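You operate a simulated robot arm through the tools that you are given. There is no shell and no other tool.

You are at the controls of a simulated two-armed robot. One attempt, no reset.

TASK
Reset the force gauge, crush test the tray beside the HOLD mat and sort it.
Fine: arm over, lever down, arm aside again; 34 N or more goes on the GOOD mat, less on HOLD.

Only the result counts: the job must be done as asked and must still hold three seconds after the hand-in. Knocking over, shifting, dropping, spilling or breaking anything else fails it.

THE ROBOT
Two 7-joint arms with four-finger grippers on one trunk that stands fixed in place. Base frame: the origin is at the foot of the trunk, x ahead of it, y to its left, z up. Units: m, degrees, N and s.
The left shoulder is at [0.04, 0.181, 1.279], the right one opposite. With the tool pointing down near the work surface each hand reaches from about 0.1 to 0.6 m from the base axis, measured 20 degrees to its own side. Payload 3.67 kg a hand.
The tool frame of a hand sits at the grasp point between the pads (the TCP): z along the fingers, y along the line on which they close. The tips reach 0.028 m beyond it. Largest opening 0.112 m; the body of the gripper starts 0.073 m behind the TCP.
Orientation is that of the tool frame in the base frame, as [roll, pitch, yaw] about the fixed x, y, z axes, in that order (R = Rz(yaw) Ry(pitch) Rx(roll)). With the fingers straight down and closing along the base's y, the tool's x points along the base's -x, its y along +y and its z along -z.

THE INTERFACE
- The arms move only by the tool drive_tool. It takes "left_targets", "right_targets" or both (then of equal length, played together; a hand with none holds still); each is a list of rows, each a list of 7 numbers: the shift along the tool's x, y, z in m, then the turn, a rotation vector about the tool's x, y, z in degrees, then the opening in per cent of the stroke, from 0 (shut) to 100 (fully open). In form: [[tx, ty, tz, wx, wy, wz, hand], ...]. A call has 1 to 20 rows; each row is the pose to reach, as a shift and turn from the pose commanded when the call began, along the tool's axes at that moment. Each row takes 0.2 s and may step no farther than 0.05 m and 8.6 degrees from the row before; otherwise, or with a gripper value out of range, the whole call is refused. Where a pose cannot be reached the arm comes as near as it can. A force on the tool above 40 N (or 10 N above the force at the start of the call, whichever is more), or a blocked arm, ends the call early, and 0.2 s more pass. The fingers move at their own pace and stop on an object; they squeeze with about 24 N. The grip force told is the motor's: it shows also when the fingers shut on nothing. Time passes only in rows, and 0.2 s behind the last, so rows that repeat a pose let the fingers close. It gives the time, the measured TCP pose, the force on the tool (base axes), the opening and the grip force at its end, in the units of the frame above (readings bear some noise), with the torque about the TCP (base axes, N m) and any sound that the robot's microphone picked up, and new pictures: "pictures" is both (left out), scene, wrist or none (wrist: the cameras of the hands that moved).
- Cameras (640 x 400 px; columns grow to the right, rows downward): "scene" is now at [0.105, 0.0253, 1.5021]; the picture's right is [0.28, -0.96, 0.00], its down [-0.59, -0.18, -0.79] and it looks along [0.75, 0.22, -0.62] (base axes); focal length 256 px, centre (320, 200). "left" rides on the left gripper at [0.06, 0.018, -0.104] in its tool frame; the picture's right is [-0.29, 0.96, 0.00], its down [-0.80, -0.24, -0.55] and it looks along [-0.53, -0.16, 0.83] (tool axes); focal length 234 px, centre (320, 200). "right" rides on the right gripper at [0.06, -0.018, -0.104] in its tool frame; the picture's right is [0.29, 0.96, 0.00], its down [-0.80, 0.24, -0.55] and it looks along [-0.53, 0.16, 0.83] (tool axes); focal length 234 px, centre (320, 200). There is no depth. A picture from a camera that has moved, and an enlarged one, comes with that camera's place and axes in the base frame and with its lens.
- raise_lower(by): slides the trunk up (or, below 0, down) by that many m; the arms and the scene camera ride with it, the base frame stays. It gives what a move gives, with no picture.
- pan_tilt(pan, tilt): turns the head with the scene camera to pan (to the left, within 86 degrees either way) and tilt (down, from -29 to 69), counted from straight ahead of the robot. It gives what a move gives, and a new picture of the scene camera.
- enlarge(camera, box): a new picture of the part [left, top, right, bottom] of that camera's present view, enlarged. It takes no simulated time.
- job_done(): hands the job in; it is judged then, once.

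Nothing tells you positions but the pictures and the camera data. Unless the task says otherwise, let go and move clear before handing in.

The tools are called after "Call:" by a JSON object that holds its "name" and its "arguments". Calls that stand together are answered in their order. drive_tool: Moves the arms, as the interface text tells. Its arguments: {"type":"object","properties":{"left_targets":{"type":"array","items":{"type":"array","items":{"type":"number"}}},"right_targets":{"type":"array","items":{"type":"array","items":{"type":"number"}}},"pictures":{"type":"string","enum":["both","scene","wrist","none"]}},"required":[]} The other tools are called the same way: raise_lower (by) slides the trunk up or down; pan_tilt (pan, tilt) turns the head that bears the scene camera; enlarge (camera, box) takes an enlarged picture of a part of a camera's view; job_done () hands the job in.

At the start:

```text
t: 0.0
left_tcp_pos: [0.4321, 0.586, 1.2889]
left_tool_rot: [180.0, 0.1, -179.9]
left_contact_force: [0.3, 0.0, 0.3]
left_moment: [0.01, 0.0, 0.01]
left_width: 0.1119
left_grasp_force: 0.0
right_tcp_pos: [0.4297, 0.0173, 1.3505]
right_tool_rot: [-179.9, -0.1, 179.9]
right_contact_force: [0.8, -0.1, 0.1]
right_moment: [-0.01, 0.02, -0.02]
right_width: 0.1116
right_grasp_force: 0.1
trunk travel left (down, up): [-0.4, 0.114]
head pan, tilt: [16.6, 38.1]
```

scene: 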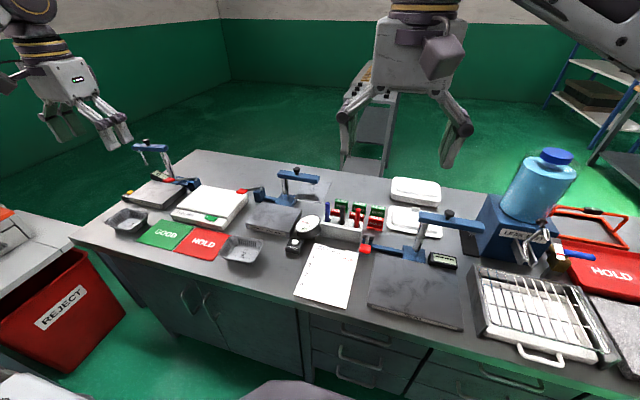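
right: 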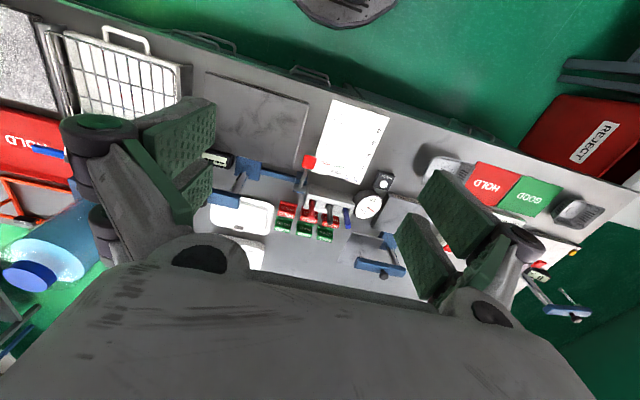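
left: 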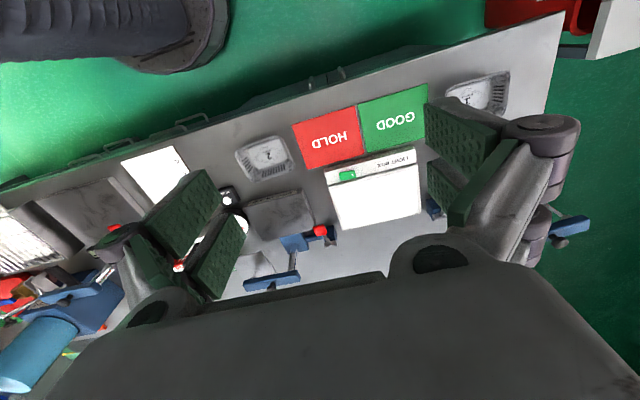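

I see a bench with several presses (blue), a force gauge, trays next to the GOOD and HOLD mats, and other items. I'll look closer before moving anything.

Call:
{"name": "enlarge", "arguments": {"camera": "scene", "box": [100, 130, 260, 270]}}

Call:
{"name": "enlarge", "arguments": {"camera": "scene", "box": [220, 150, 380, 270]}}

Call:
{"name": "enlarge", "arguments": {"camera": "scene", "box": [350, 160, 510, 340]}}

Call:
{"name": "enlarge", "arguments": {"camera": "left", "box": [180, 60, 500, 300]}}

```text
2.86 times, centred on (180, 200) of scene
camera zoom: at [0.105, 0.0253, 1.5021], right [0.28, -0.96, 0.0], down [-0.59, -0.18, -0.79], along [0.75, 0.22, -0.62], focal length 732 px, centre (720, 200)
```

zoom: 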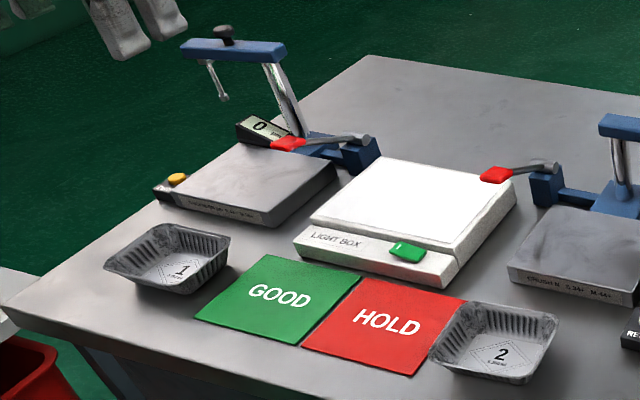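

```text
3.33 times, centred on (300, 210) of scene
camera zoom: at [0.105, 0.0253, 1.5021], right [0.28, -0.96, 0.0], down [-0.59, -0.18, -0.79], along [0.75, 0.22, -0.62], focal length 854 px, centre (387, 167)
```

zoom: 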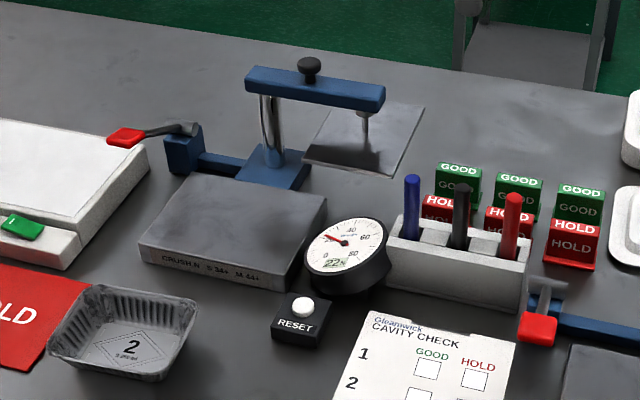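

```text
2.22 times, centred on (430, 250) of scene
camera zoom: at [0.105, 0.0253, 1.5021], right [0.28, -0.96, 0.0], down [-0.59, -0.18, -0.79], along [0.75, 0.22, -0.62], focal length 569 px, centre (76, 89)
```

zoom: 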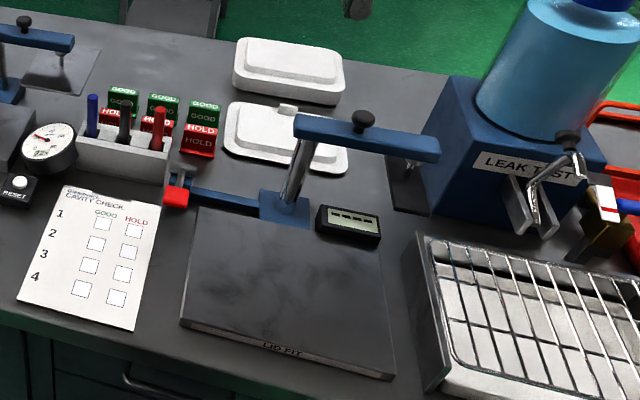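

```text
1.67 times, centred on (340, 180) of left
camera zoom: at [0.3719, 0.6045, 1.3923], right [0.29, 0.96, 0.0], down [0.8, -0.24, 0.56], along [0.53, -0.16, -0.83], focal length 390 px, centre (287, 233)
```

zoom: 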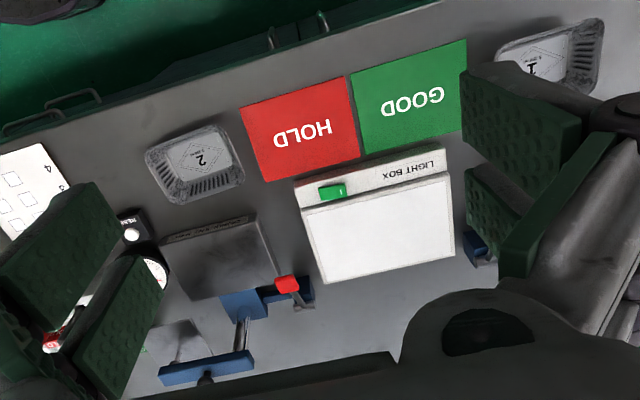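

Tray 2 lies beside the HOLD mat. The middle press is labelled "CRUSH N" and stands next to the dial gauge with its RESET button. I'll zoom further on each part.

Call:
{"name": "enlarge", "arguments": {"camera": "scene", "box": [120, 130, 210, 215]}}

Call:
{"name": "enlarge", "arguments": {"camera": "scene", "box": [230, 160, 330, 230]}}

Call:
{"name": "enlarge", "arguments": {"camera": "scene", "box": [210, 205, 330, 275]}}

Call:
{"name": "enlarge", "arguments": {"camera": "left", "box": [220, 170, 360, 300]}}

Call:
{"name": "enlarge", "arguments": {"camera": "right", "box": [320, 140, 480, 290]}}

```text
4.71 times, centred on (165, 172) of scene
camera zoom: at [0.105, 0.0253, 1.5021], right [0.28, -0.96, 0.0], down [-0.59, -0.18, -0.79], along [0.75, 0.22, -0.62], focal length 1206 px, centre (1049, 329)
```

zoom: 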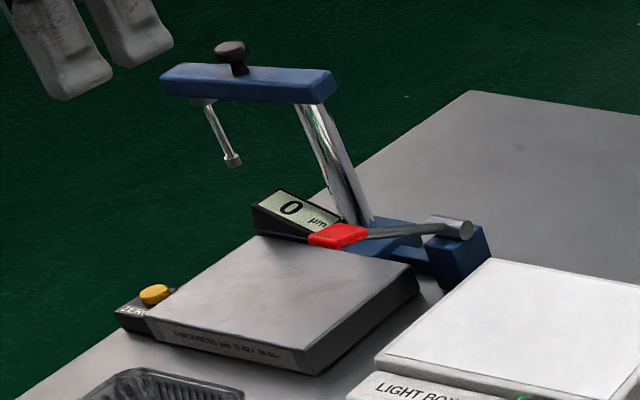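

```text
5.71 times, centred on (280, 195) of scene
camera zoom: at [0.105, 0.0253, 1.5021], right [0.28, -0.96, 0.0], down [-0.59, -0.18, -0.79], along [0.75, 0.22, -0.62], focal length 1464 px, centre (549, 229)
```

zoom: 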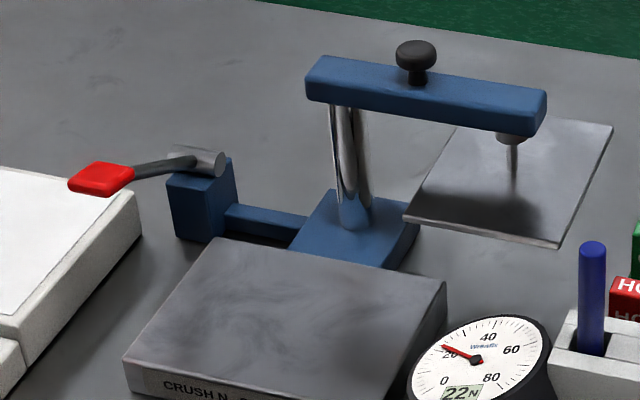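

```text
5.33 times, centred on (270, 240) of scene
camera zoom: at [0.105, 0.0253, 1.5021], right [0.28, -0.96, 0.0], down [-0.59, -0.18, -0.79], along [0.75, 0.22, -0.62], focal length 1366 px, centre (587, -13)
```

zoom: 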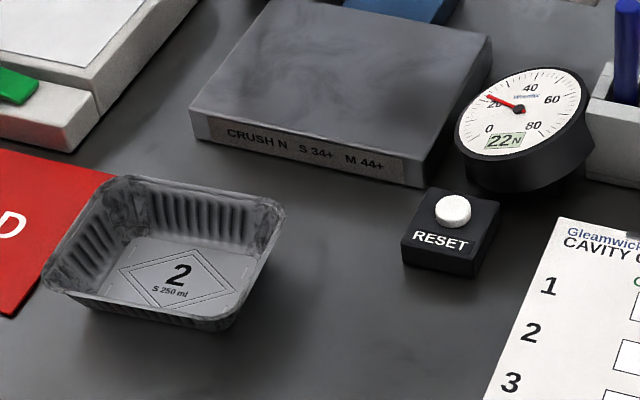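

```text
3.08 times, centred on (290, 235) of left
camera zoom: at [0.3719, 0.6045, 1.3923], right [0.29, 0.96, 0.0], down [0.8, -0.24, 0.56], along [0.53, -0.16, -0.83], focal length 720 px, centre (412, 92)
```

zoom: 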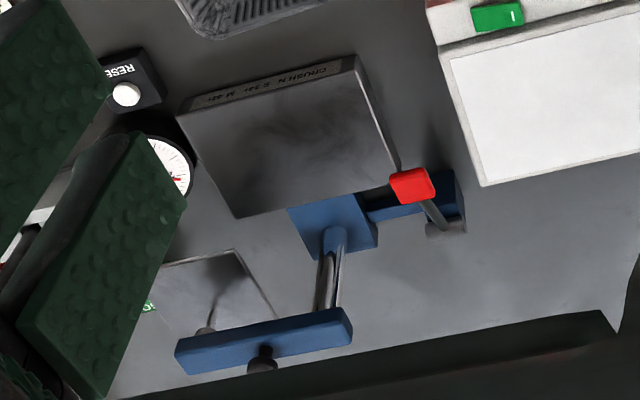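

```text
2.67 times, centred on (400, 215) of right
camera zoom: at [0.368, -0.0011, 1.4545], right [-0.29, 0.96, 0.0], down [0.8, 0.24, 0.55], along [0.53, 0.16, -0.83], focal length 624 px, centre (107, 160)
```

zoom: 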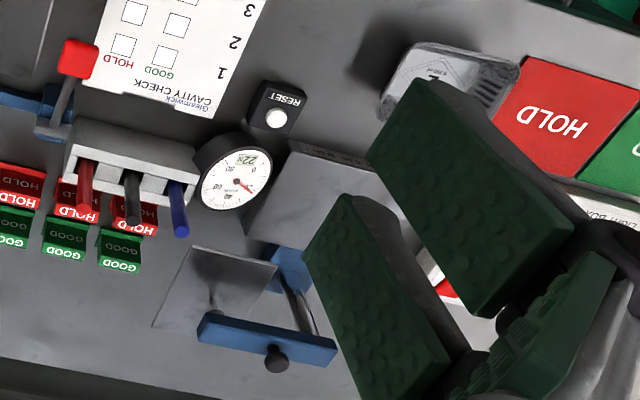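

I take the crush press (post near x 0.83, y 0.385, plate centre near 0.73, 0.385, table at z 0.85) as the target. Tray 2 is near (0.55, 0.41) and RESET near (0.63, 0.27). I'll turn the head to look straight at them for finer measurements.

Call:
{"name": "pan_tilt", "arguments": {"pan": 27, "tilt": 37}}

```text
t: 0.7
left_tcp_pos: [0.4326, 0.5876, 1.2882]
left_tool_rot: [179.9, 0.1, -179.9]
left_contact_force: [-0.5, 0.8, -0.1]
left_moment: [0.0, -0.01, 0.0]
left_width: 0.1119
left_grasp_force: 0.0
right_tcp_pos: [0.4295, 0.0172, 1.3498]
right_tool_rot: [-180.0, 0.0, 180.0]
right_contact_force: [0.0, -0.4, -0.9]
right_moment: [0.02, 0.07, -0.05]
right_width: 0.1121
right_grasp_force: 0.1
trunk travel left (down, up): [-0.4, 0.114]
head pan, tilt: [27.0, 37.0]
camera scene: at [0.0997, 0.0401, 1.5037], right [0.45, -0.89, 0.0], down [-0.54, -0.27, -0.8], along [0.71, 0.36, -0.6], focal length 256 px, centre (320, 200)
```

scene: 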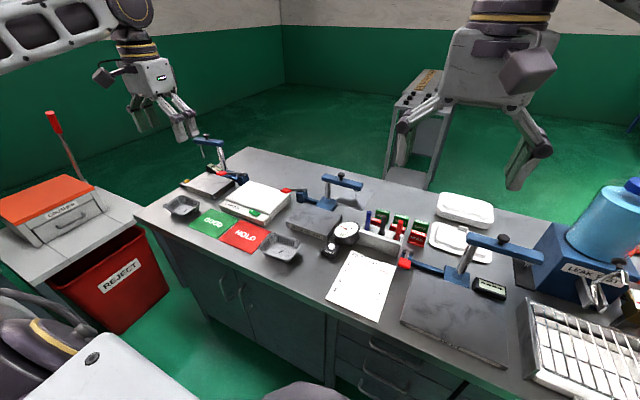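

The head is now turned toward the press. I'll zoom in on the press, the tray and the orange box at the left.

Call:
{"name": "enlarge", "arguments": {"camera": "scene", "box": [270, 165, 380, 265]}}

Call:
{"name": "enlarge", "arguments": {"camera": "scene", "box": [160, 160, 310, 270]}}

Call:
{"name": "enlarge", "arguments": {"camera": "scene", "box": [0, 100, 160, 330]}}

Call:
{"name": "enlarge", "arguments": {"camera": "scene", "box": [320, 180, 440, 320]}}

```text
4.00 times, centred on (325, 215) of scene
camera zoom: at [0.0997, 0.0401, 1.5037], right [0.45, -0.89, 0.0], down [-0.54, -0.27, -0.8], along [0.71, 0.36, -0.6], focal length 1025 px, centre (300, 140)
```

zoom: 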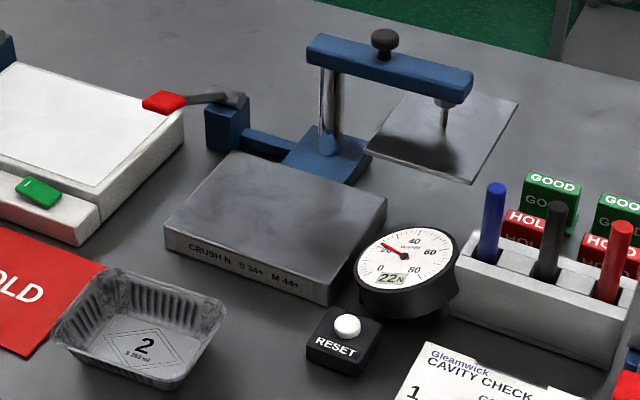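

```text
3.64 times, centred on (235, 215) of scene
camera zoom: at [0.0997, 0.0401, 1.5037], right [0.45, -0.89, 0.0], down [-0.54, -0.27, -0.8], along [0.71, 0.36, -0.6], focal length 932 px, centre (629, 146)
```

zoom: 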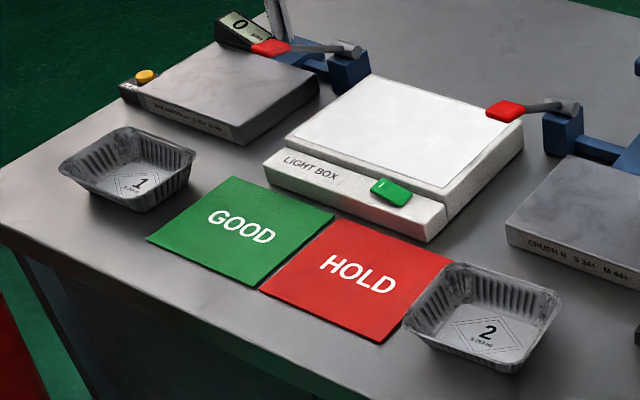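

```text
1.74 times, centred on (80, 215) of scene
camera zoom: at [0.0997, 0.0401, 1.5037], right [0.45, -0.89, 0.0], down [-0.54, -0.27, -0.8], along [0.71, 0.36, -0.6], focal length 446 px, centre (737, 174)
```

zoom: 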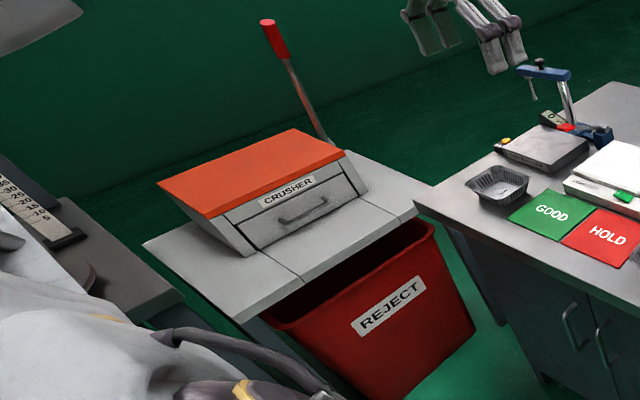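

```text
2.86 times, centred on (380, 250) of scene
camera zoom: at [0.0997, 0.0401, 1.5037], right [0.45, -0.89, 0.0], down [-0.54, -0.27, -0.8], along [0.71, 0.36, -0.6], focal length 732 px, centre (149, 57)
```

zoom: 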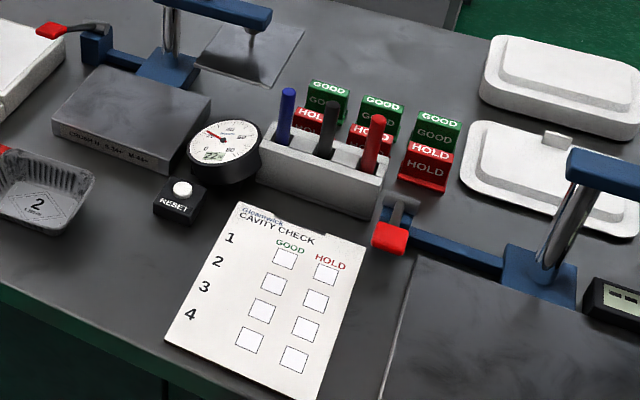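

Everything looks reachable with the left hand, and I'll keep the right hand clear. I'll bring the left hand above the tray for a top view, at height 1.15, which is above everything there.

Call:
{"name": "drive_tool", "arguments": {"left_targets": [[-0.02, -0.03, 0.023, 0, 0, 0, 100], [-0.04, -0.06, 0.046, 0, 0, 0, 100], [-0.06, -0.09, 0.07, 0, 0, 0, 100], [-0.08, -0.12, 0.093, 0, 0, 0, 100], [-0.1, -0.15, 0.116, 0, 0, 0, 100], [-0.117, -0.178, 0.138, 0, 0, 0, 100]], "pictures": "both"}}

```text
t: 2.1
left_tcp_pos: [0.5509, 0.4081, 1.1518]
left_tool_rot: [179.9, -0.1, 180.0]
left_contact_force: [0.5, 0.4, -0.6]
left_moment: [0.02, 0.04, 0.02]
left_width: 0.1119
left_grasp_force: 0.2
right_tcp_pos: [0.4307, 0.0167, 1.3506]
right_tool_rot: [179.9, -0.1, 180.0]
right_contact_force: [0.7, 0.2, -0.9]
right_moment: [0.0, 0.01, 0.01]
right_width: 0.1121
right_grasp_force: 0.1
trunk travel left (down, up): [-0.4, 0.114]
head pan, tilt: [27.0, 37.0]
camera scene: at [0.1011, 0.039, 1.5036], right [0.45, -0.89, 0.0], down [-0.54, -0.27, -0.8], along [0.71, 0.36, -0.6], focal length 256 px, centre (320, 200)
camera left: at [0.491, 0.4248, 1.2558], right [0.29, 0.96, 0.0], down [0.8, -0.24, 0.55], along [0.53, -0.16, -0.83], focal length 234 px, centre (320, 200)
```

scene: 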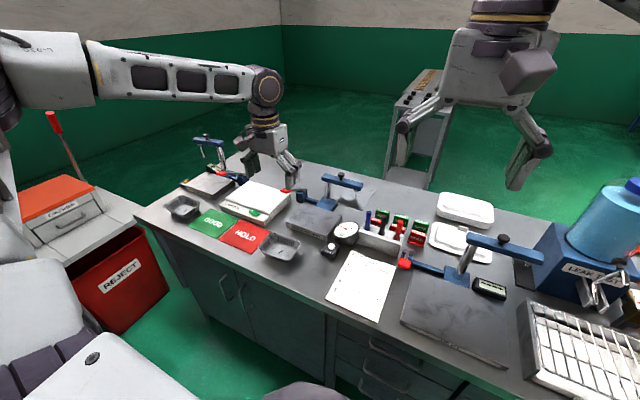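
left: 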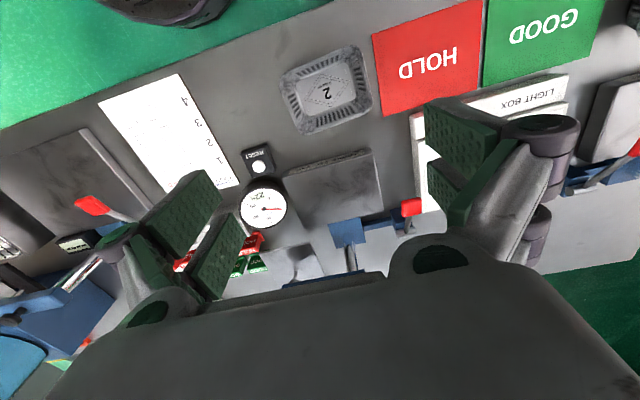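

The hand is above the tray region now. I'll zoom in with the wrist camera on the tray, the reset button and the press.

Call:
{"name": "enlarge", "arguments": {"camera": "left", "box": [230, 30, 410, 150]}}

Call:
{"name": "enlarge", "arguments": {"camera": "left", "box": [220, 130, 440, 290]}}

```text
3.33 times, centred on (320, 90) of left
camera zoom: at [0.491, 0.4248, 1.2558], right [0.29, 0.96, 0.0], down [0.8, -0.24, 0.55], along [0.53, -0.16, -0.83], focal length 781 px, centre (320, 567)
```

zoom: 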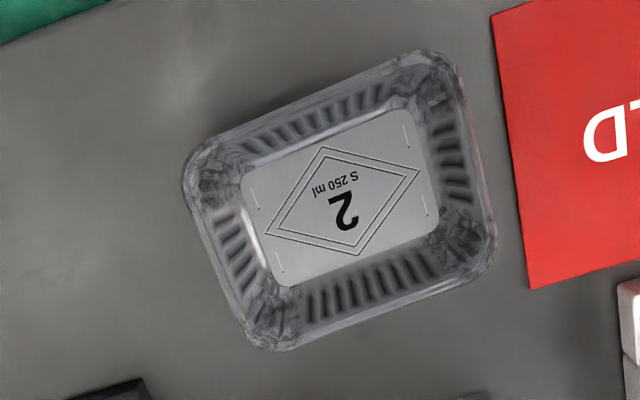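

```text
2.50 times, centred on (330, 210) of left
camera zoom: at [0.491, 0.4248, 1.2558], right [0.29, 0.96, 0.0], down [0.8, -0.24, 0.55], along [0.53, -0.16, -0.83], focal length 585 px, centre (295, 175)
```

zoom: 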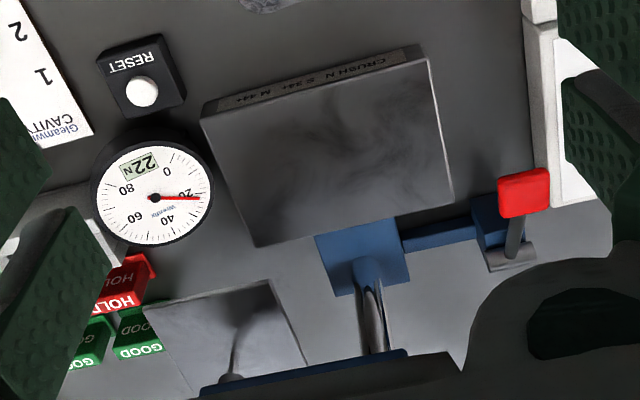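

Tray centre is about (0.553, 0.418), turned roughly 6°, about 0.112 by 0.083 m and 0.037 m high. Next I'll test the reach at a safe height by moving forward over the press.

Call:
{"name": "drive_tool", "arguments": {"left_targets": [[-0.045, -0.014, 0, 0, 0, 0, 100], [-0.09, -0.028, 0, 0, 0, 0, 100], [-0.135, -0.042, 0, 0, 0, 0, 100], [-0.18, -0.056, 0, 0, 0, 0, 100], [-0.22, -0.07, 0, 0, 0, 0, 100], [-0.25, -0.08, 0, 0, 0, 0, 100]], "pictures": "both"}}

```text
t: 3.5
left_tcp_pos: [0.7226, 0.3464, 1.1561]
left_tool_rot: [180.0, 0.1, -179.9]
left_contact_force: [-0.1, -0.3, 0.1]
left_moment: [0.02, -0.03, -0.01]
left_width: 0.1122
left_grasp_force: 0.1
left hand out of reach, approached as far as the arm can: row 4, 5, 6
right_tcp_pos: [0.4275, 0.0164, 1.3507]
right_tool_rot: [-180.0, 0.1, -179.9]
right_contact_force: [0.0, -0.3, 0.2]
right_moment: [0.02, 0.0, 0.0]
right_width: 0.1119
right_grasp_force: 0.0
trunk travel left (down, up): [-0.4, 0.114]
head pan, tilt: [27.0, 37.0]
camera scene: at [0.0989, 0.0395, 1.5038], right [0.45, -0.89, 0.0], down [-0.54, -0.27, -0.8], along [0.71, 0.36, -0.6], focal length 256 px, centre (320, 200)
camera left: at [0.6626, 0.3632, 1.2593], right [0.29, 0.96, 0.0], down [0.8, -0.24, 0.56], along [0.53, -0.16, -0.83], focal length 234 px, centre (320, 200)
```

scene: 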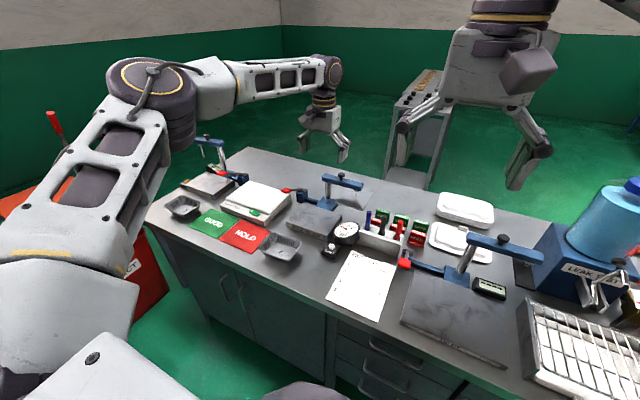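
left: 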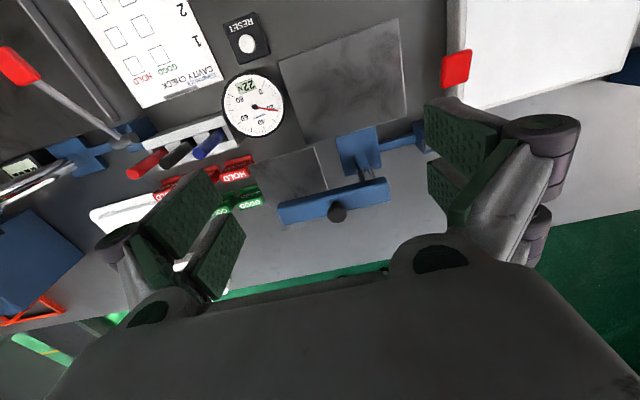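

The arm's limit is about x 0.72 with the tool straight down, so farther points need a forward tilt of the tool. I'll zoom in on the press from this close view.

Call:
{"name": "enlarge", "arguments": {"camera": "left", "box": [250, 120, 410, 230]}}

Call:
{"name": "enlarge", "arguments": {"camera": "left", "box": [210, 0, 480, 170]}}

Call:
{"name": "enlarge", "arguments": {"camera": "scene", "box": [280, 160, 380, 230]}}

```text
3.64 times, centred on (330, 175) of left
camera zoom: at [0.6626, 0.3632, 1.2593], right [0.29, 0.96, 0.0], down [0.8, -0.24, 0.56], along [0.53, -0.16, -0.83], focal length 852 px, centre (284, 291)
```

zoom: 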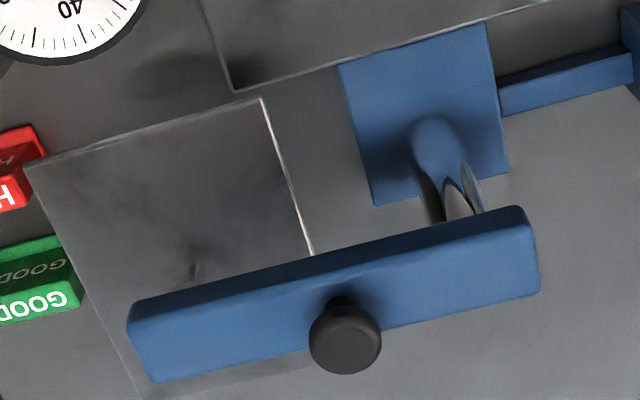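

```text
2.35 times, centred on (345, 85) of left
camera zoom: at [0.6626, 0.3632, 1.2593], right [0.29, 0.96, 0.0], down [0.8, -0.24, 0.56], along [0.53, -0.16, -0.83], focal length 551 px, centre (261, 471)
```

zoom: 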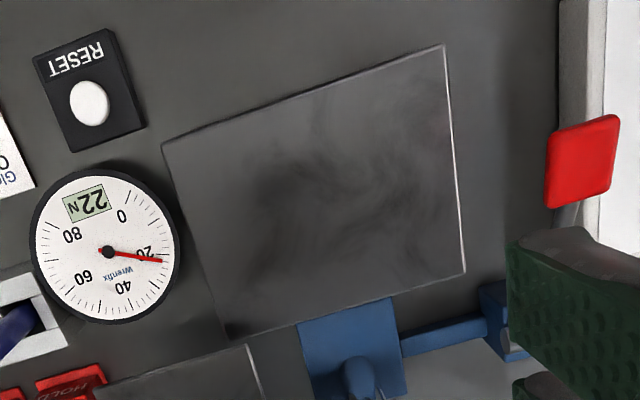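

```text
5.71 times, centred on (330, 195) of scene
camera zoom: at [0.0989, 0.0395, 1.5038], right [0.45, -0.89, 0.0], down [-0.54, -0.27, -0.8], along [0.71, 0.36, -0.6], focal length 1464 px, centre (263, 229)
```

zoom: 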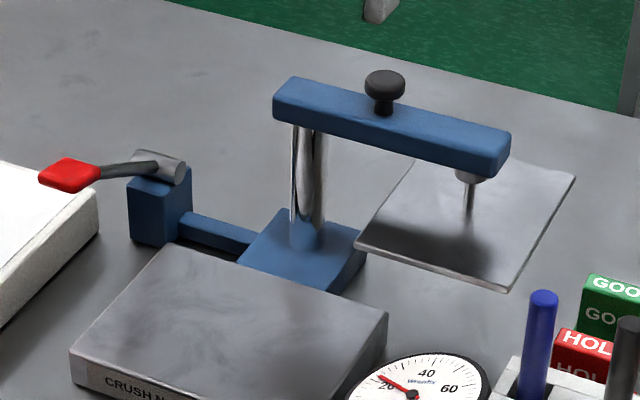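

The knob top is near (0.836, 0.331, 1.028), the swing arm runs along y at x 0.839, and the lever grip is near (0.727, 0.497, 0.973). RESET's white button is near (0.635, 0.269, 0.88). First I'll go above RESET with the fingers shut, staying high.

Call:
{"name": "drive_tool", "arguments": {"left_targets": [[0.03, -0.026, 0, 0, 0, 0, 50], [0.06, -0.052, 0, 0, 0, 0, 0], [0.0876, -0.0774, 0, 0, 0, 0, 0], [0.0876, -0.0774, 0, 0, 0, 0, 0]], "pictures": "wrist"}}

```text
t: 4.5
left_tcp_pos: [0.636, 0.2709, 1.1518]
left_tool_rot: [179.9, 0.2, -179.8]
left_contact_force: [0.0, 0.3, 0.3]
left_moment: [-0.02, 0.0, -0.02]
left_width: 0.0
left_grasp_force: 20.1
right_tcp_pos: [0.4284, 0.0165, 1.3502]
right_tool_rot: [179.9, 0.0, 179.9]
right_contact_force: [-0.4, 0.0, 0.3]
right_moment: [0.01, 0.0, 0.0]
right_width: 0.112
right_grasp_force: 0.0
trunk travel left (down, up): [-0.4, 0.114]
head pan, tilt: [27.0, 37.0]
camera left: at [0.5754, 0.2874, 1.2557], right [0.29, 0.96, 0.0], down [0.8, -0.24, 0.55], along [0.53, -0.16, -0.83], focal length 234 px, centre (320, 200)
```

left: 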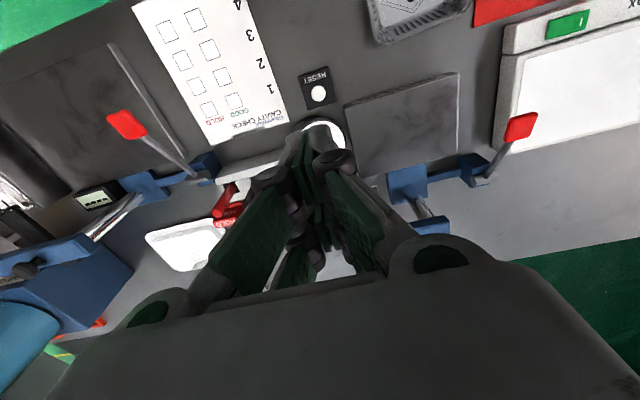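

The hand sits almost exactly above RESET, with only 2–3 mm to correct. I'll descend to tips at about 0.90, then press gently.

Call:
{"name": "drive_tool", "arguments": {"left_targets": [[0.001, -0.001, 0.045, 0, 0, 0, 0], [0.002, -0.003, 0.09, 0, 0, 0, 0], [0.002, -0.003, 0.135, 0, 0, 0, 0], [0.002, -0.003, 0.18, 0, 0, 0, 0], [0.002, -0.003, 0.215, 0, 0, 0, 0], [0.002, -0.003, 0.222, 0, 0, 0, 0]], "pictures": "both"}}

```text
t: 5.9
left_tcp_pos: [0.6259, 0.2724, 0.9377]
left_tool_rot: [179.9, 0.3, -179.9]
left_contact_force: [-0.8, -0.3, 0.2]
left_moment: [0.0, -0.01, -0.01]
left_width: 0.0
left_grasp_force: 23.7
left hand out of reach, approached as far as the arm can: row 5, 6
right_tcp_pos: [0.4276, 0.0174, 1.3505]
right_tool_rot: [180.0, -0.1, 179.9]
right_contact_force: [-0.3, 0.3, -0.6]
right_moment: [-0.01, 0.03, -0.02]
right_width: 0.112
right_grasp_force: 0.1
trunk travel left (down, up): [-0.4, 0.114]
head pan, tilt: [27.0, 37.0]
camera scene: at [0.0993, 0.0402, 1.5037], right [0.45, -0.89, 0.0], down [-0.54, -0.27, -0.8], along [0.71, 0.36, -0.6], focal length 256 px, centre (320, 200)
camera left: at [0.5649, 0.2885, 1.0411], right [0.29, 0.96, 0.0], down [0.8, -0.24, 0.56], along [0.53, -0.16, -0.83], focal length 234 px, centre (320, 200)
```

scene: 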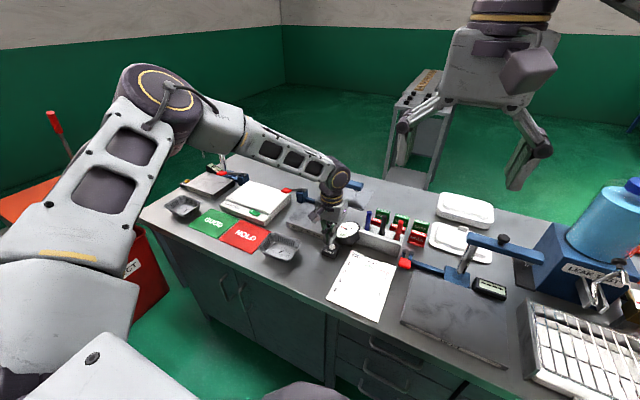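
left: 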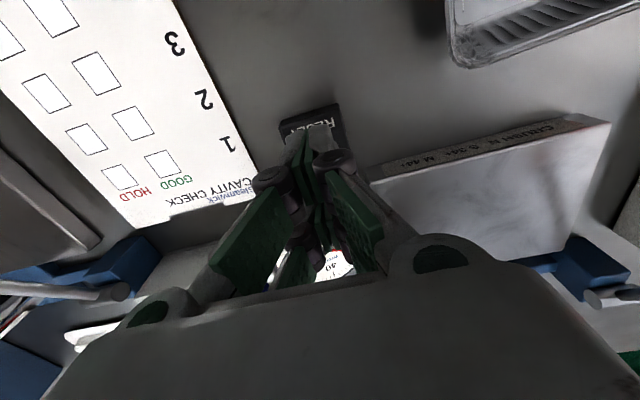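

The straight-down pose ran out of reach at z 0.94, so the trunk must come down. I'll lift the left hand well clear first, then lower the trunk by 0.24 m.

Call:
{"name": "drive_tool", "arguments": {"left_targets": [[0, 0, -0.045, 0, 0, 0, 0], [0, 0, -0.09, 0, 0, 0, 0], [0, 0, -0.135, 0, 0, 0, 0], [0, 0, -0.18, 0, 0, 0, 0], [0, 0, -0.225, 0, 0, 0, 0], [0, 0, -0.27, 0, 0, 0, 0], [0, 0, -0.312, 0, 0, 0, 0]], "pictures": "none"}}

Call:
{"name": "raise_lower", "arguments": {"by": -0.24}}

Call:
{"name": "drive_tool", "arguments": {"left_targets": [[0, 0, 0, 0, 0, 0, 0]], "pictures": "both"}}

```text
t: 7.5
left_tcp_pos: [0.6238, 0.2734, 1.2513]
left_tool_rot: [180.0, 0.0, 180.0]
left_contact_force: [-0.1, -0.4, -0.1]
left_moment: [0.03, -0.02, -0.02]
left_width: 0.0003
left_grasp_force: 23.8
right_tcp_pos: [0.4263, 0.0156, 1.3511]
right_tool_rot: [179.9, 0.0, 179.9]
right_contact_force: [-1.3, -0.5, -0.3]
right_moment: [0.02, -0.02, 0.0]
right_width: 0.112
right_grasp_force: 0.0
trunk travel left (down, up): [-0.4, 0.114]
head pan, tilt: [27.0, 37.0]
```

```text
t: 10.0
left_tcp_pos: [0.6241, 0.2752, 1.0117]
left_tool_rot: [180.0, 0.2, -180.0]
left_contact_force: [0.4, 0.1, 1.1]
left_moment: [0.01, 0.0, 0.03]
left_width: 0.0
left_grasp_force: 24.0
right_tcp_pos: [0.4282, 0.0169, 1.111]
right_tool_rot: [-180.0, 0.0, 179.9]
right_contact_force: [0.5, 0.2, 0.1]
right_moment: [0.01, 0.0, 0.0]
right_width: 0.112
right_grasp_force: 0.0
trunk travel left (down, up): [-0.16, 0.354]
head pan, tilt: [27.0, 37.0]
```

```text
t: 10.4
left_tcp_pos: [0.6243, 0.2736, 1.0115]
left_tool_rot: [-180.0, 0.2, -179.9]
left_contact_force: [0.3, 0.8, 0.9]
left_moment: [-0.01, 0.0, -0.01]
left_width: 0.0
left_grasp_force: 23.8
right_tcp_pos: [0.4269, 0.0172, 1.1125]
right_tool_rot: [-179.9, 0.0, 179.9]
right_contact_force: [0.7, -0.1, 0.0]
right_moment: [-0.01, -0.03, 0.01]
right_width: 0.112
right_grasp_force: 0.0
trunk travel left (down, up): [-0.16, 0.354]
head pan, tilt: [27.0, 37.0]
camera scene: at [0.0998, 0.04, 1.2645], right [0.45, -0.89, 0.0], down [-0.54, -0.27, -0.8], along [0.71, 0.36, -0.6], focal length 256 px, centre (320, 200)
camera left: at [0.5643, 0.291, 1.1149], right [0.29, 0.96, 0.0], down [0.8, -0.24, 0.56], along [0.53, -0.16, -0.83], focal length 234 px, centre (320, 200)
```

scene: 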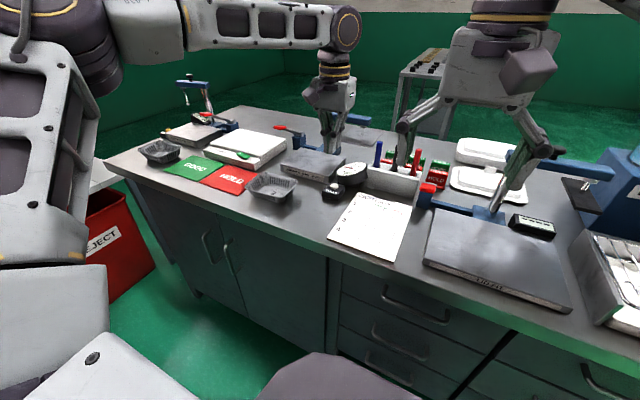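
left: 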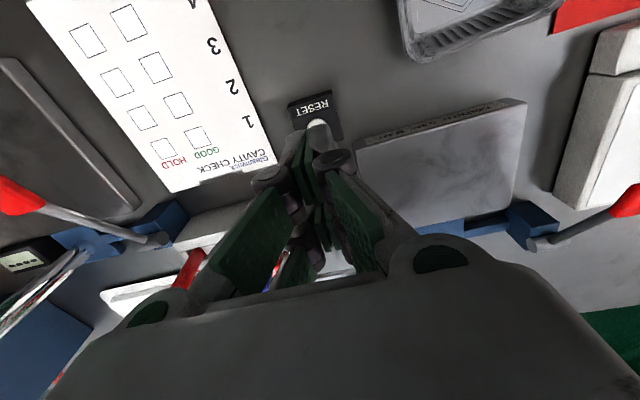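

The trunk is down and the fingertips are about 1 cm short of the RESET centre. I'll shift onto it, stop just above it, then press slowly.

Call:
{"name": "drive_tool", "arguments": {"left_targets": [[-0.01, -0.006, 0.02, 0, 0, 0, 0], [-0.01, -0.006, 0.06, 0, 0, 0, 0], [-0.01, -0.006, 0.085, 0, 0, 0, 0]], "pictures": "both"}}

Call:
{"name": "enlarge", "arguments": {"camera": "scene", "box": [290, 110, 400, 220]}}

```text
t: 11.2
left_tcp_pos: [0.6342, 0.2677, 0.9251]
left_tool_rot: [179.9, -0.1, -179.9]
left_contact_force: [0.2, -0.1, -0.4]
left_moment: [-0.01, 0.02, 0.0]
left_width: 0.0
left_grasp_force: 24.2
right_tcp_pos: [0.4287, 0.0161, 1.1115]
right_tool_rot: [-180.0, -0.1, 179.9]
right_contact_force: [-0.5, 0.0, 0.8]
right_moment: [-0.01, 0.05, -0.03]
right_width: 0.1122
right_grasp_force: 0.0
trunk travel left (down, up): [-0.16, 0.354]
head pan, tilt: [27.0, 37.0]
camera scene: at [0.1002, 0.0399, 1.2644], right [0.45, -0.89, 0.0], down [-0.54, -0.27, -0.8], along [0.71, 0.36, -0.6], focal length 256 px, centre (320, 200)
camera left: at [0.5745, 0.2852, 1.0288], right [0.29, 0.96, 0.0], down [0.8, -0.24, 0.55], along [0.53, -0.16, -0.83], focal length 234 px, centre (320, 200)
```

scene: 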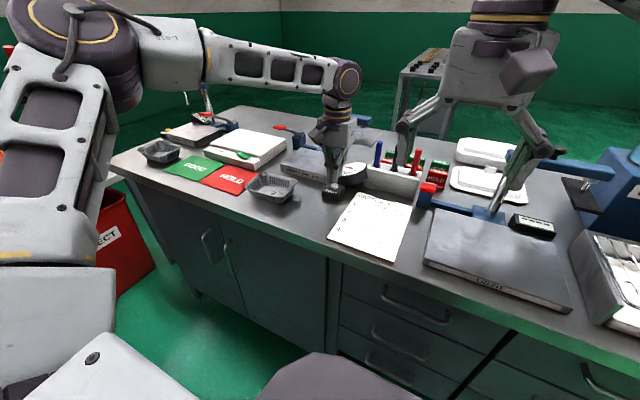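
left: 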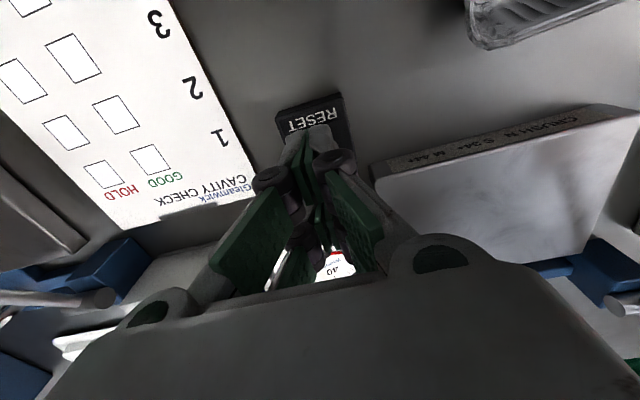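

```text
3.64 times, centred on (345, 165) of scene
camera zoom: at [0.1002, 0.0399, 1.2644], right [0.45, -0.89, 0.0], down [-0.54, -0.27, -0.8], along [0.71, 0.36, -0.6], focal length 932 px, centre (229, 327)
```

zoom: 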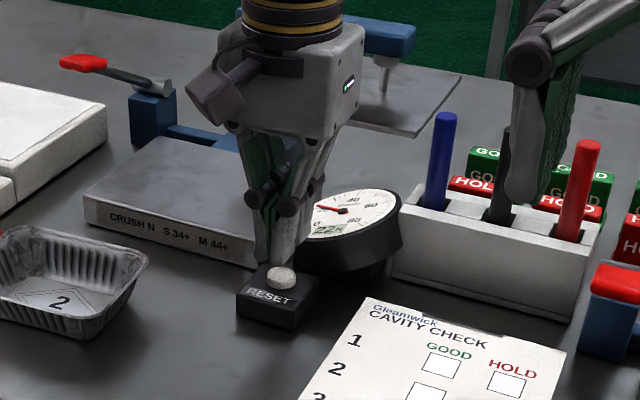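

The fingertips hang directly above the white button. I'll press down slowly.

Call:
{"name": "drive_tool", "arguments": {"left_targets": [[0, 0, 0.01, 0, 0, 0, 0], [0, 0, 0.014, 0, 0, 0, 0], [0, 0, 0.018, 0, 0, 0, 0], [0, 0, 0.021, 0, 0, 0, 0], [0, 0, 0.024, 0, 0, 0, 0]], "pictures": "scene"}}

Call:
{"name": "enlarge", "arguments": {"camera": "scene", "box": [300, 140, 400, 210]}}

```text
t: 12.4
left_tcp_pos: [0.6346, 0.2687, 0.902]
left_tool_rot: [180.0, 0.1, -179.9]
left_contact_force: [0.6, -0.2, 0.2]
left_moment: [0.01, 0.0, 0.02]
left_width: 0.0
left_grasp_force: 23.9
right_tcp_pos: [0.4284, 0.0165, 1.1116]
right_tool_rot: [-180.0, 0.0, 179.9]
right_contact_force: [0.6, -0.2, 0.7]
right_moment: [0.03, 0.0, 0.01]
right_width: 0.112
right_grasp_force: 0.0
trunk travel left (down, up): [-0.16, 0.354]
head pan, tilt: [27.0, 37.0]
camera scene: at [0.0998, 0.04, 1.2644], right [0.45, -0.89, 0.0], down [-0.54, -0.27, -0.8], along [0.71, 0.36, -0.6], focal length 256 px, centre (320, 200)
```

scene: 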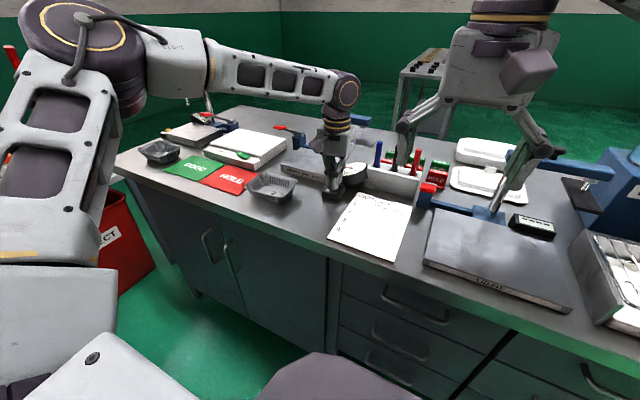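

```text
5.71 times, centred on (350, 175) of scene
camera zoom: at [0.0998, 0.04, 1.2644], right [0.45, -0.89, 0.0], down [-0.54, -0.27, -0.8], along [0.71, 0.36, -0.6], focal length 1464 px, centre (149, 343)
```

zoom: 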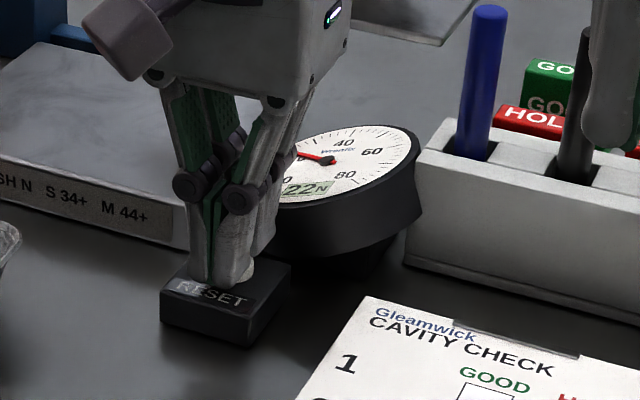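

No contact force yet and the gauge still shows 22 N. I'll continue pressing in small steps.

Call:
{"name": "drive_tool", "arguments": {"left_targets": [[0, 0, 0.003, 0, 0, 0, 0], [0, 0, 0.005, 0, 0, 0, 0], [0, 0, 0.007, 0, 0, 0, 0]], "pictures": "wrist"}}

Call:
{"name": "enlarge", "arguments": {"camera": "scene", "box": [310, 150, 380, 205]}}

Call:
{"name": "enlarge", "arguments": {"camera": "left", "box": [260, 70, 380, 150]}}

```text
t: 13.2
left_tcp_pos: [0.6362, 0.268, 0.897]
left_tool_rot: [-180.0, 0.2, -179.9]
left_contact_force: [-1.4, 1.4, 9.8]
left_moment: [0.0, 0.01, -0.04]
left_width: 0.0059
left_grasp_force: 35.8
right_tcp_pos: [0.4274, 0.0179, 1.1121]
right_tool_rot: [180.0, 0.0, 179.9]
right_contact_force: [0.5, -0.3, 0.0]
right_moment: [-0.02, 0.0, 0.02]
right_width: 0.1121
right_grasp_force: 0.0
trunk travel left (down, up): [-0.16, 0.354]
head pan, tilt: [27.0, 37.0]
heard: click
camera left: at [0.5746, 0.2849, 1.0002], right [0.29, 0.96, 0.0], down [0.8, -0.24, 0.56], along [0.53, -0.16, -0.83], focal length 234 px, centre (320, 200)
```

left: 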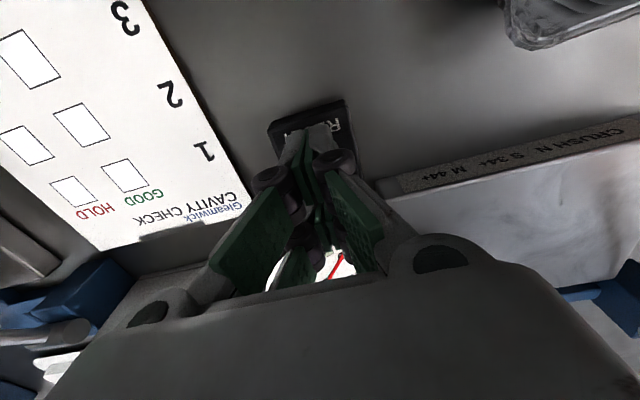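

```text
7.27 times, centred on (345, 178) of scene
camera zoom: at [0.0988, 0.0398, 1.2646], right [0.45, -0.89, 0.0], down [-0.54, -0.27, -0.8], along [0.71, 0.36, -0.6], focal length 1864 px, centre (138, 364)
```

zoom: 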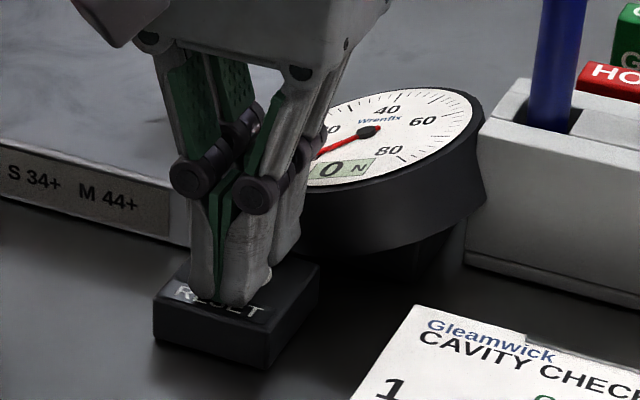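

```text
5.00 times, centred on (320, 110) of left
camera zoom: at [0.5746, 0.2849, 1.0002], right [0.29, 0.96, 0.0], down [0.8, -0.24, 0.56], along [0.53, -0.16, -0.83], focal length 1171 px, centre (320, 650)
```

zoom: 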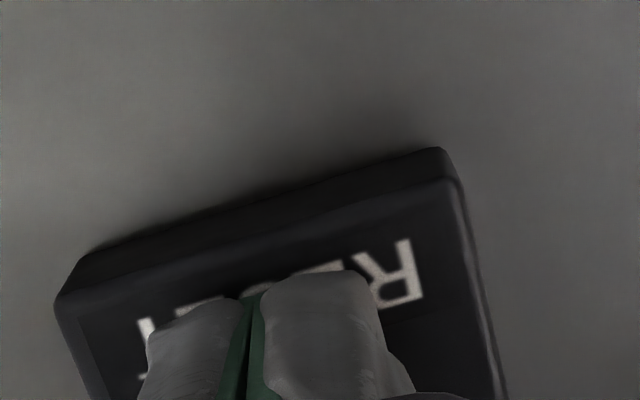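

RESET clicked and the gauge now shows 0 N. I'll lift straight up, then move over to the tray's near wall while turning the hand so that the fingers close across that wall.

Call:
{"name": "drive_tool", "arguments": {"left_targets": [[0, 0, -0.01, 0, 0, 0, 0], [0, 0, -0.05, 0, 0, 0, 0], [0, 0, -0.1, 0, 0, 0, 0], [0, 0, -0.15, 0, 0, 0, 0]], "pictures": "none"}}

Call:
{"name": "drive_tool", "arguments": {"left_targets": [[0.0135, 0.0147, 0, 0, 0, 8.4, 0], [0.027, 0.0294, 0, 0, 0, 16.8, 0], [0.0405, 0.0441, 0, 0, 0, 25.2, 0], [0.054, 0.0588, 0, 0, 0, 33.6, 0], [0.0675, 0.0735, 0, 0, 0, 42, 35], [0.081, 0.0882, 0, 0, 0, 50.4, 35], [0.0945, 0.1029, 0, 0, 0, 58.8, 35], [0.108, 0.1176, 0, 0, 0, 67.2, 35], [0.1215, 0.1323, 0, 0, 0, 75.6, 35], [0.135, 0.147, 0, 0, 0, 84, 35]], "pictures": "both"}}

```text
t: 14.2
left_tcp_pos: [0.6328, 0.2698, 1.0452]
left_tool_rot: [179.9, 0.0, -179.9]
left_contact_force: [0.7, 0.2, -1.2]
left_moment: [0.02, -0.03, 0.0]
left_width: 0.0
left_grasp_force: 36.5
right_tcp_pos: [0.4279, 0.0169, 1.1119]
right_tool_rot: [179.9, -0.1, 179.9]
right_contact_force: [-0.7, -0.1, 0.3]
right_moment: [-0.02, -0.04, -0.03]
right_width: 0.112
right_grasp_force: 0.0
trunk travel left (down, up): [-0.16, 0.354]
head pan, tilt: [27.0, 37.0]
```

```text
t: 16.4
left_tcp_pos: [0.4977, 0.4157, 1.0451]
left_tool_rot: [179.8, 0.0, 96.0]
left_contact_force: [0.1, -0.1, -0.5]
left_moment: [-0.02, -0.03, -0.01]
left_width: 0.0395
left_grasp_force: 0.0
right_tcp_pos: [0.4274, 0.0175, 1.1119]
right_tool_rot: [-180.0, 0.0, 179.9]
right_contact_force: [-0.6, 0.3, -0.2]
right_moment: [0.02, -0.03, 0.0]
right_width: 0.1119
right_grasp_force: 0.1
trunk travel left (down, up): [-0.16, 0.354]
head pan, tilt: [27.0, 37.0]
camera scene: at [0.0991, 0.0407, 1.2645], right [0.45, -0.89, 0.0], down [-0.54, -0.27, -0.8], along [0.71, 0.36, -0.6], focal length 256 px, centre (320, 200)
camera left: at [0.5095, 0.4764, 1.1488], right [0.98, -0.19, 0.0], down [-0.16, -0.82, 0.55], along [-0.1, -0.54, -0.83], focal length 234 px, centre (320, 200)
```

scene: 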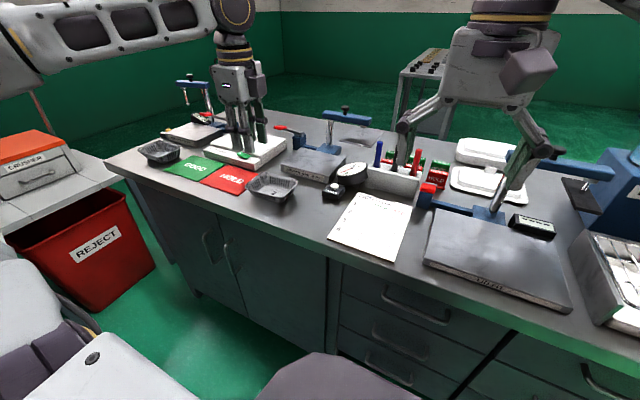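
left: 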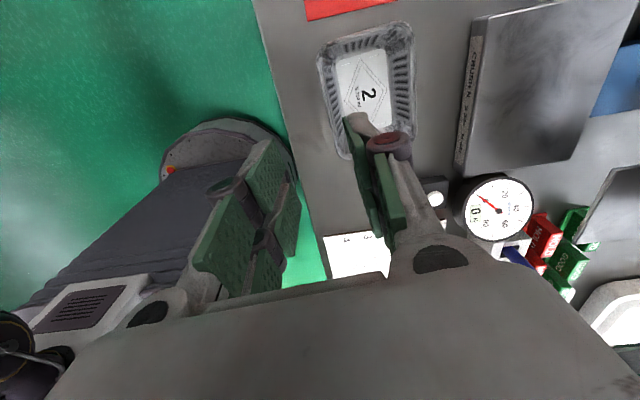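

The hand is above the near wall of the tray and the gauge reads 0. I'll zoom in to refine the tray's pose.

Call:
{"name": "enlarge", "arguments": {"camera": "left", "box": [290, 0, 450, 170]}}

Call:
{"name": "enlarge", "arguments": {"camera": "scene", "box": [220, 150, 350, 230]}}

```text
2.35 times, centred on (370, 85) of left
camera zoom: at [0.5095, 0.4764, 1.1488], right [0.98, -0.19, 0.0], down [-0.16, -0.82, 0.55], along [-0.1, -0.54, -0.83], focal length 551 px, centre (202, 471)
```

zoom: 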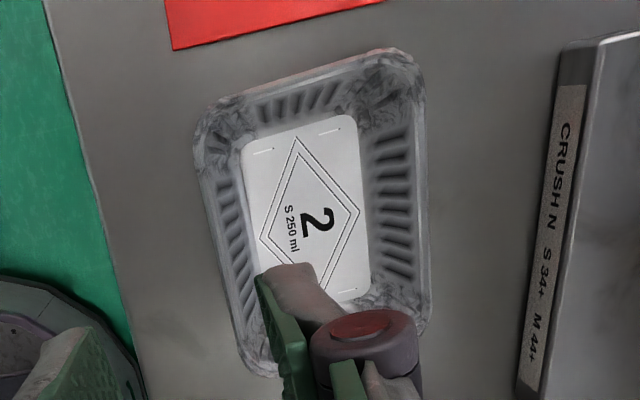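

```text
4.92 times, centred on (285, 190) of scene
camera zoom: at [0.0991, 0.0407, 1.2645], right [0.45, -0.89, 0.0], down [-0.54, -0.27, -0.8], along [0.71, 0.36, -0.6], focal length 1261 px, centre (492, 249)
```

zoom: 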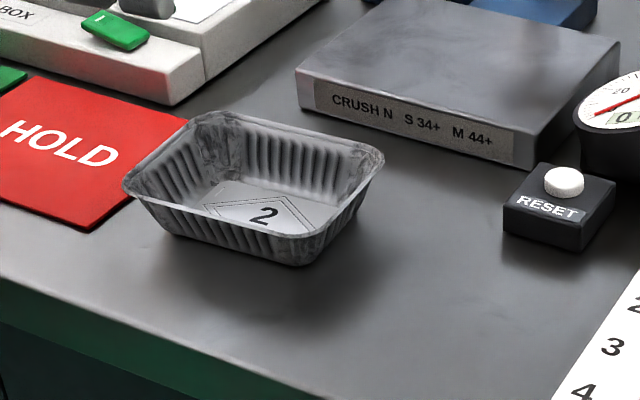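

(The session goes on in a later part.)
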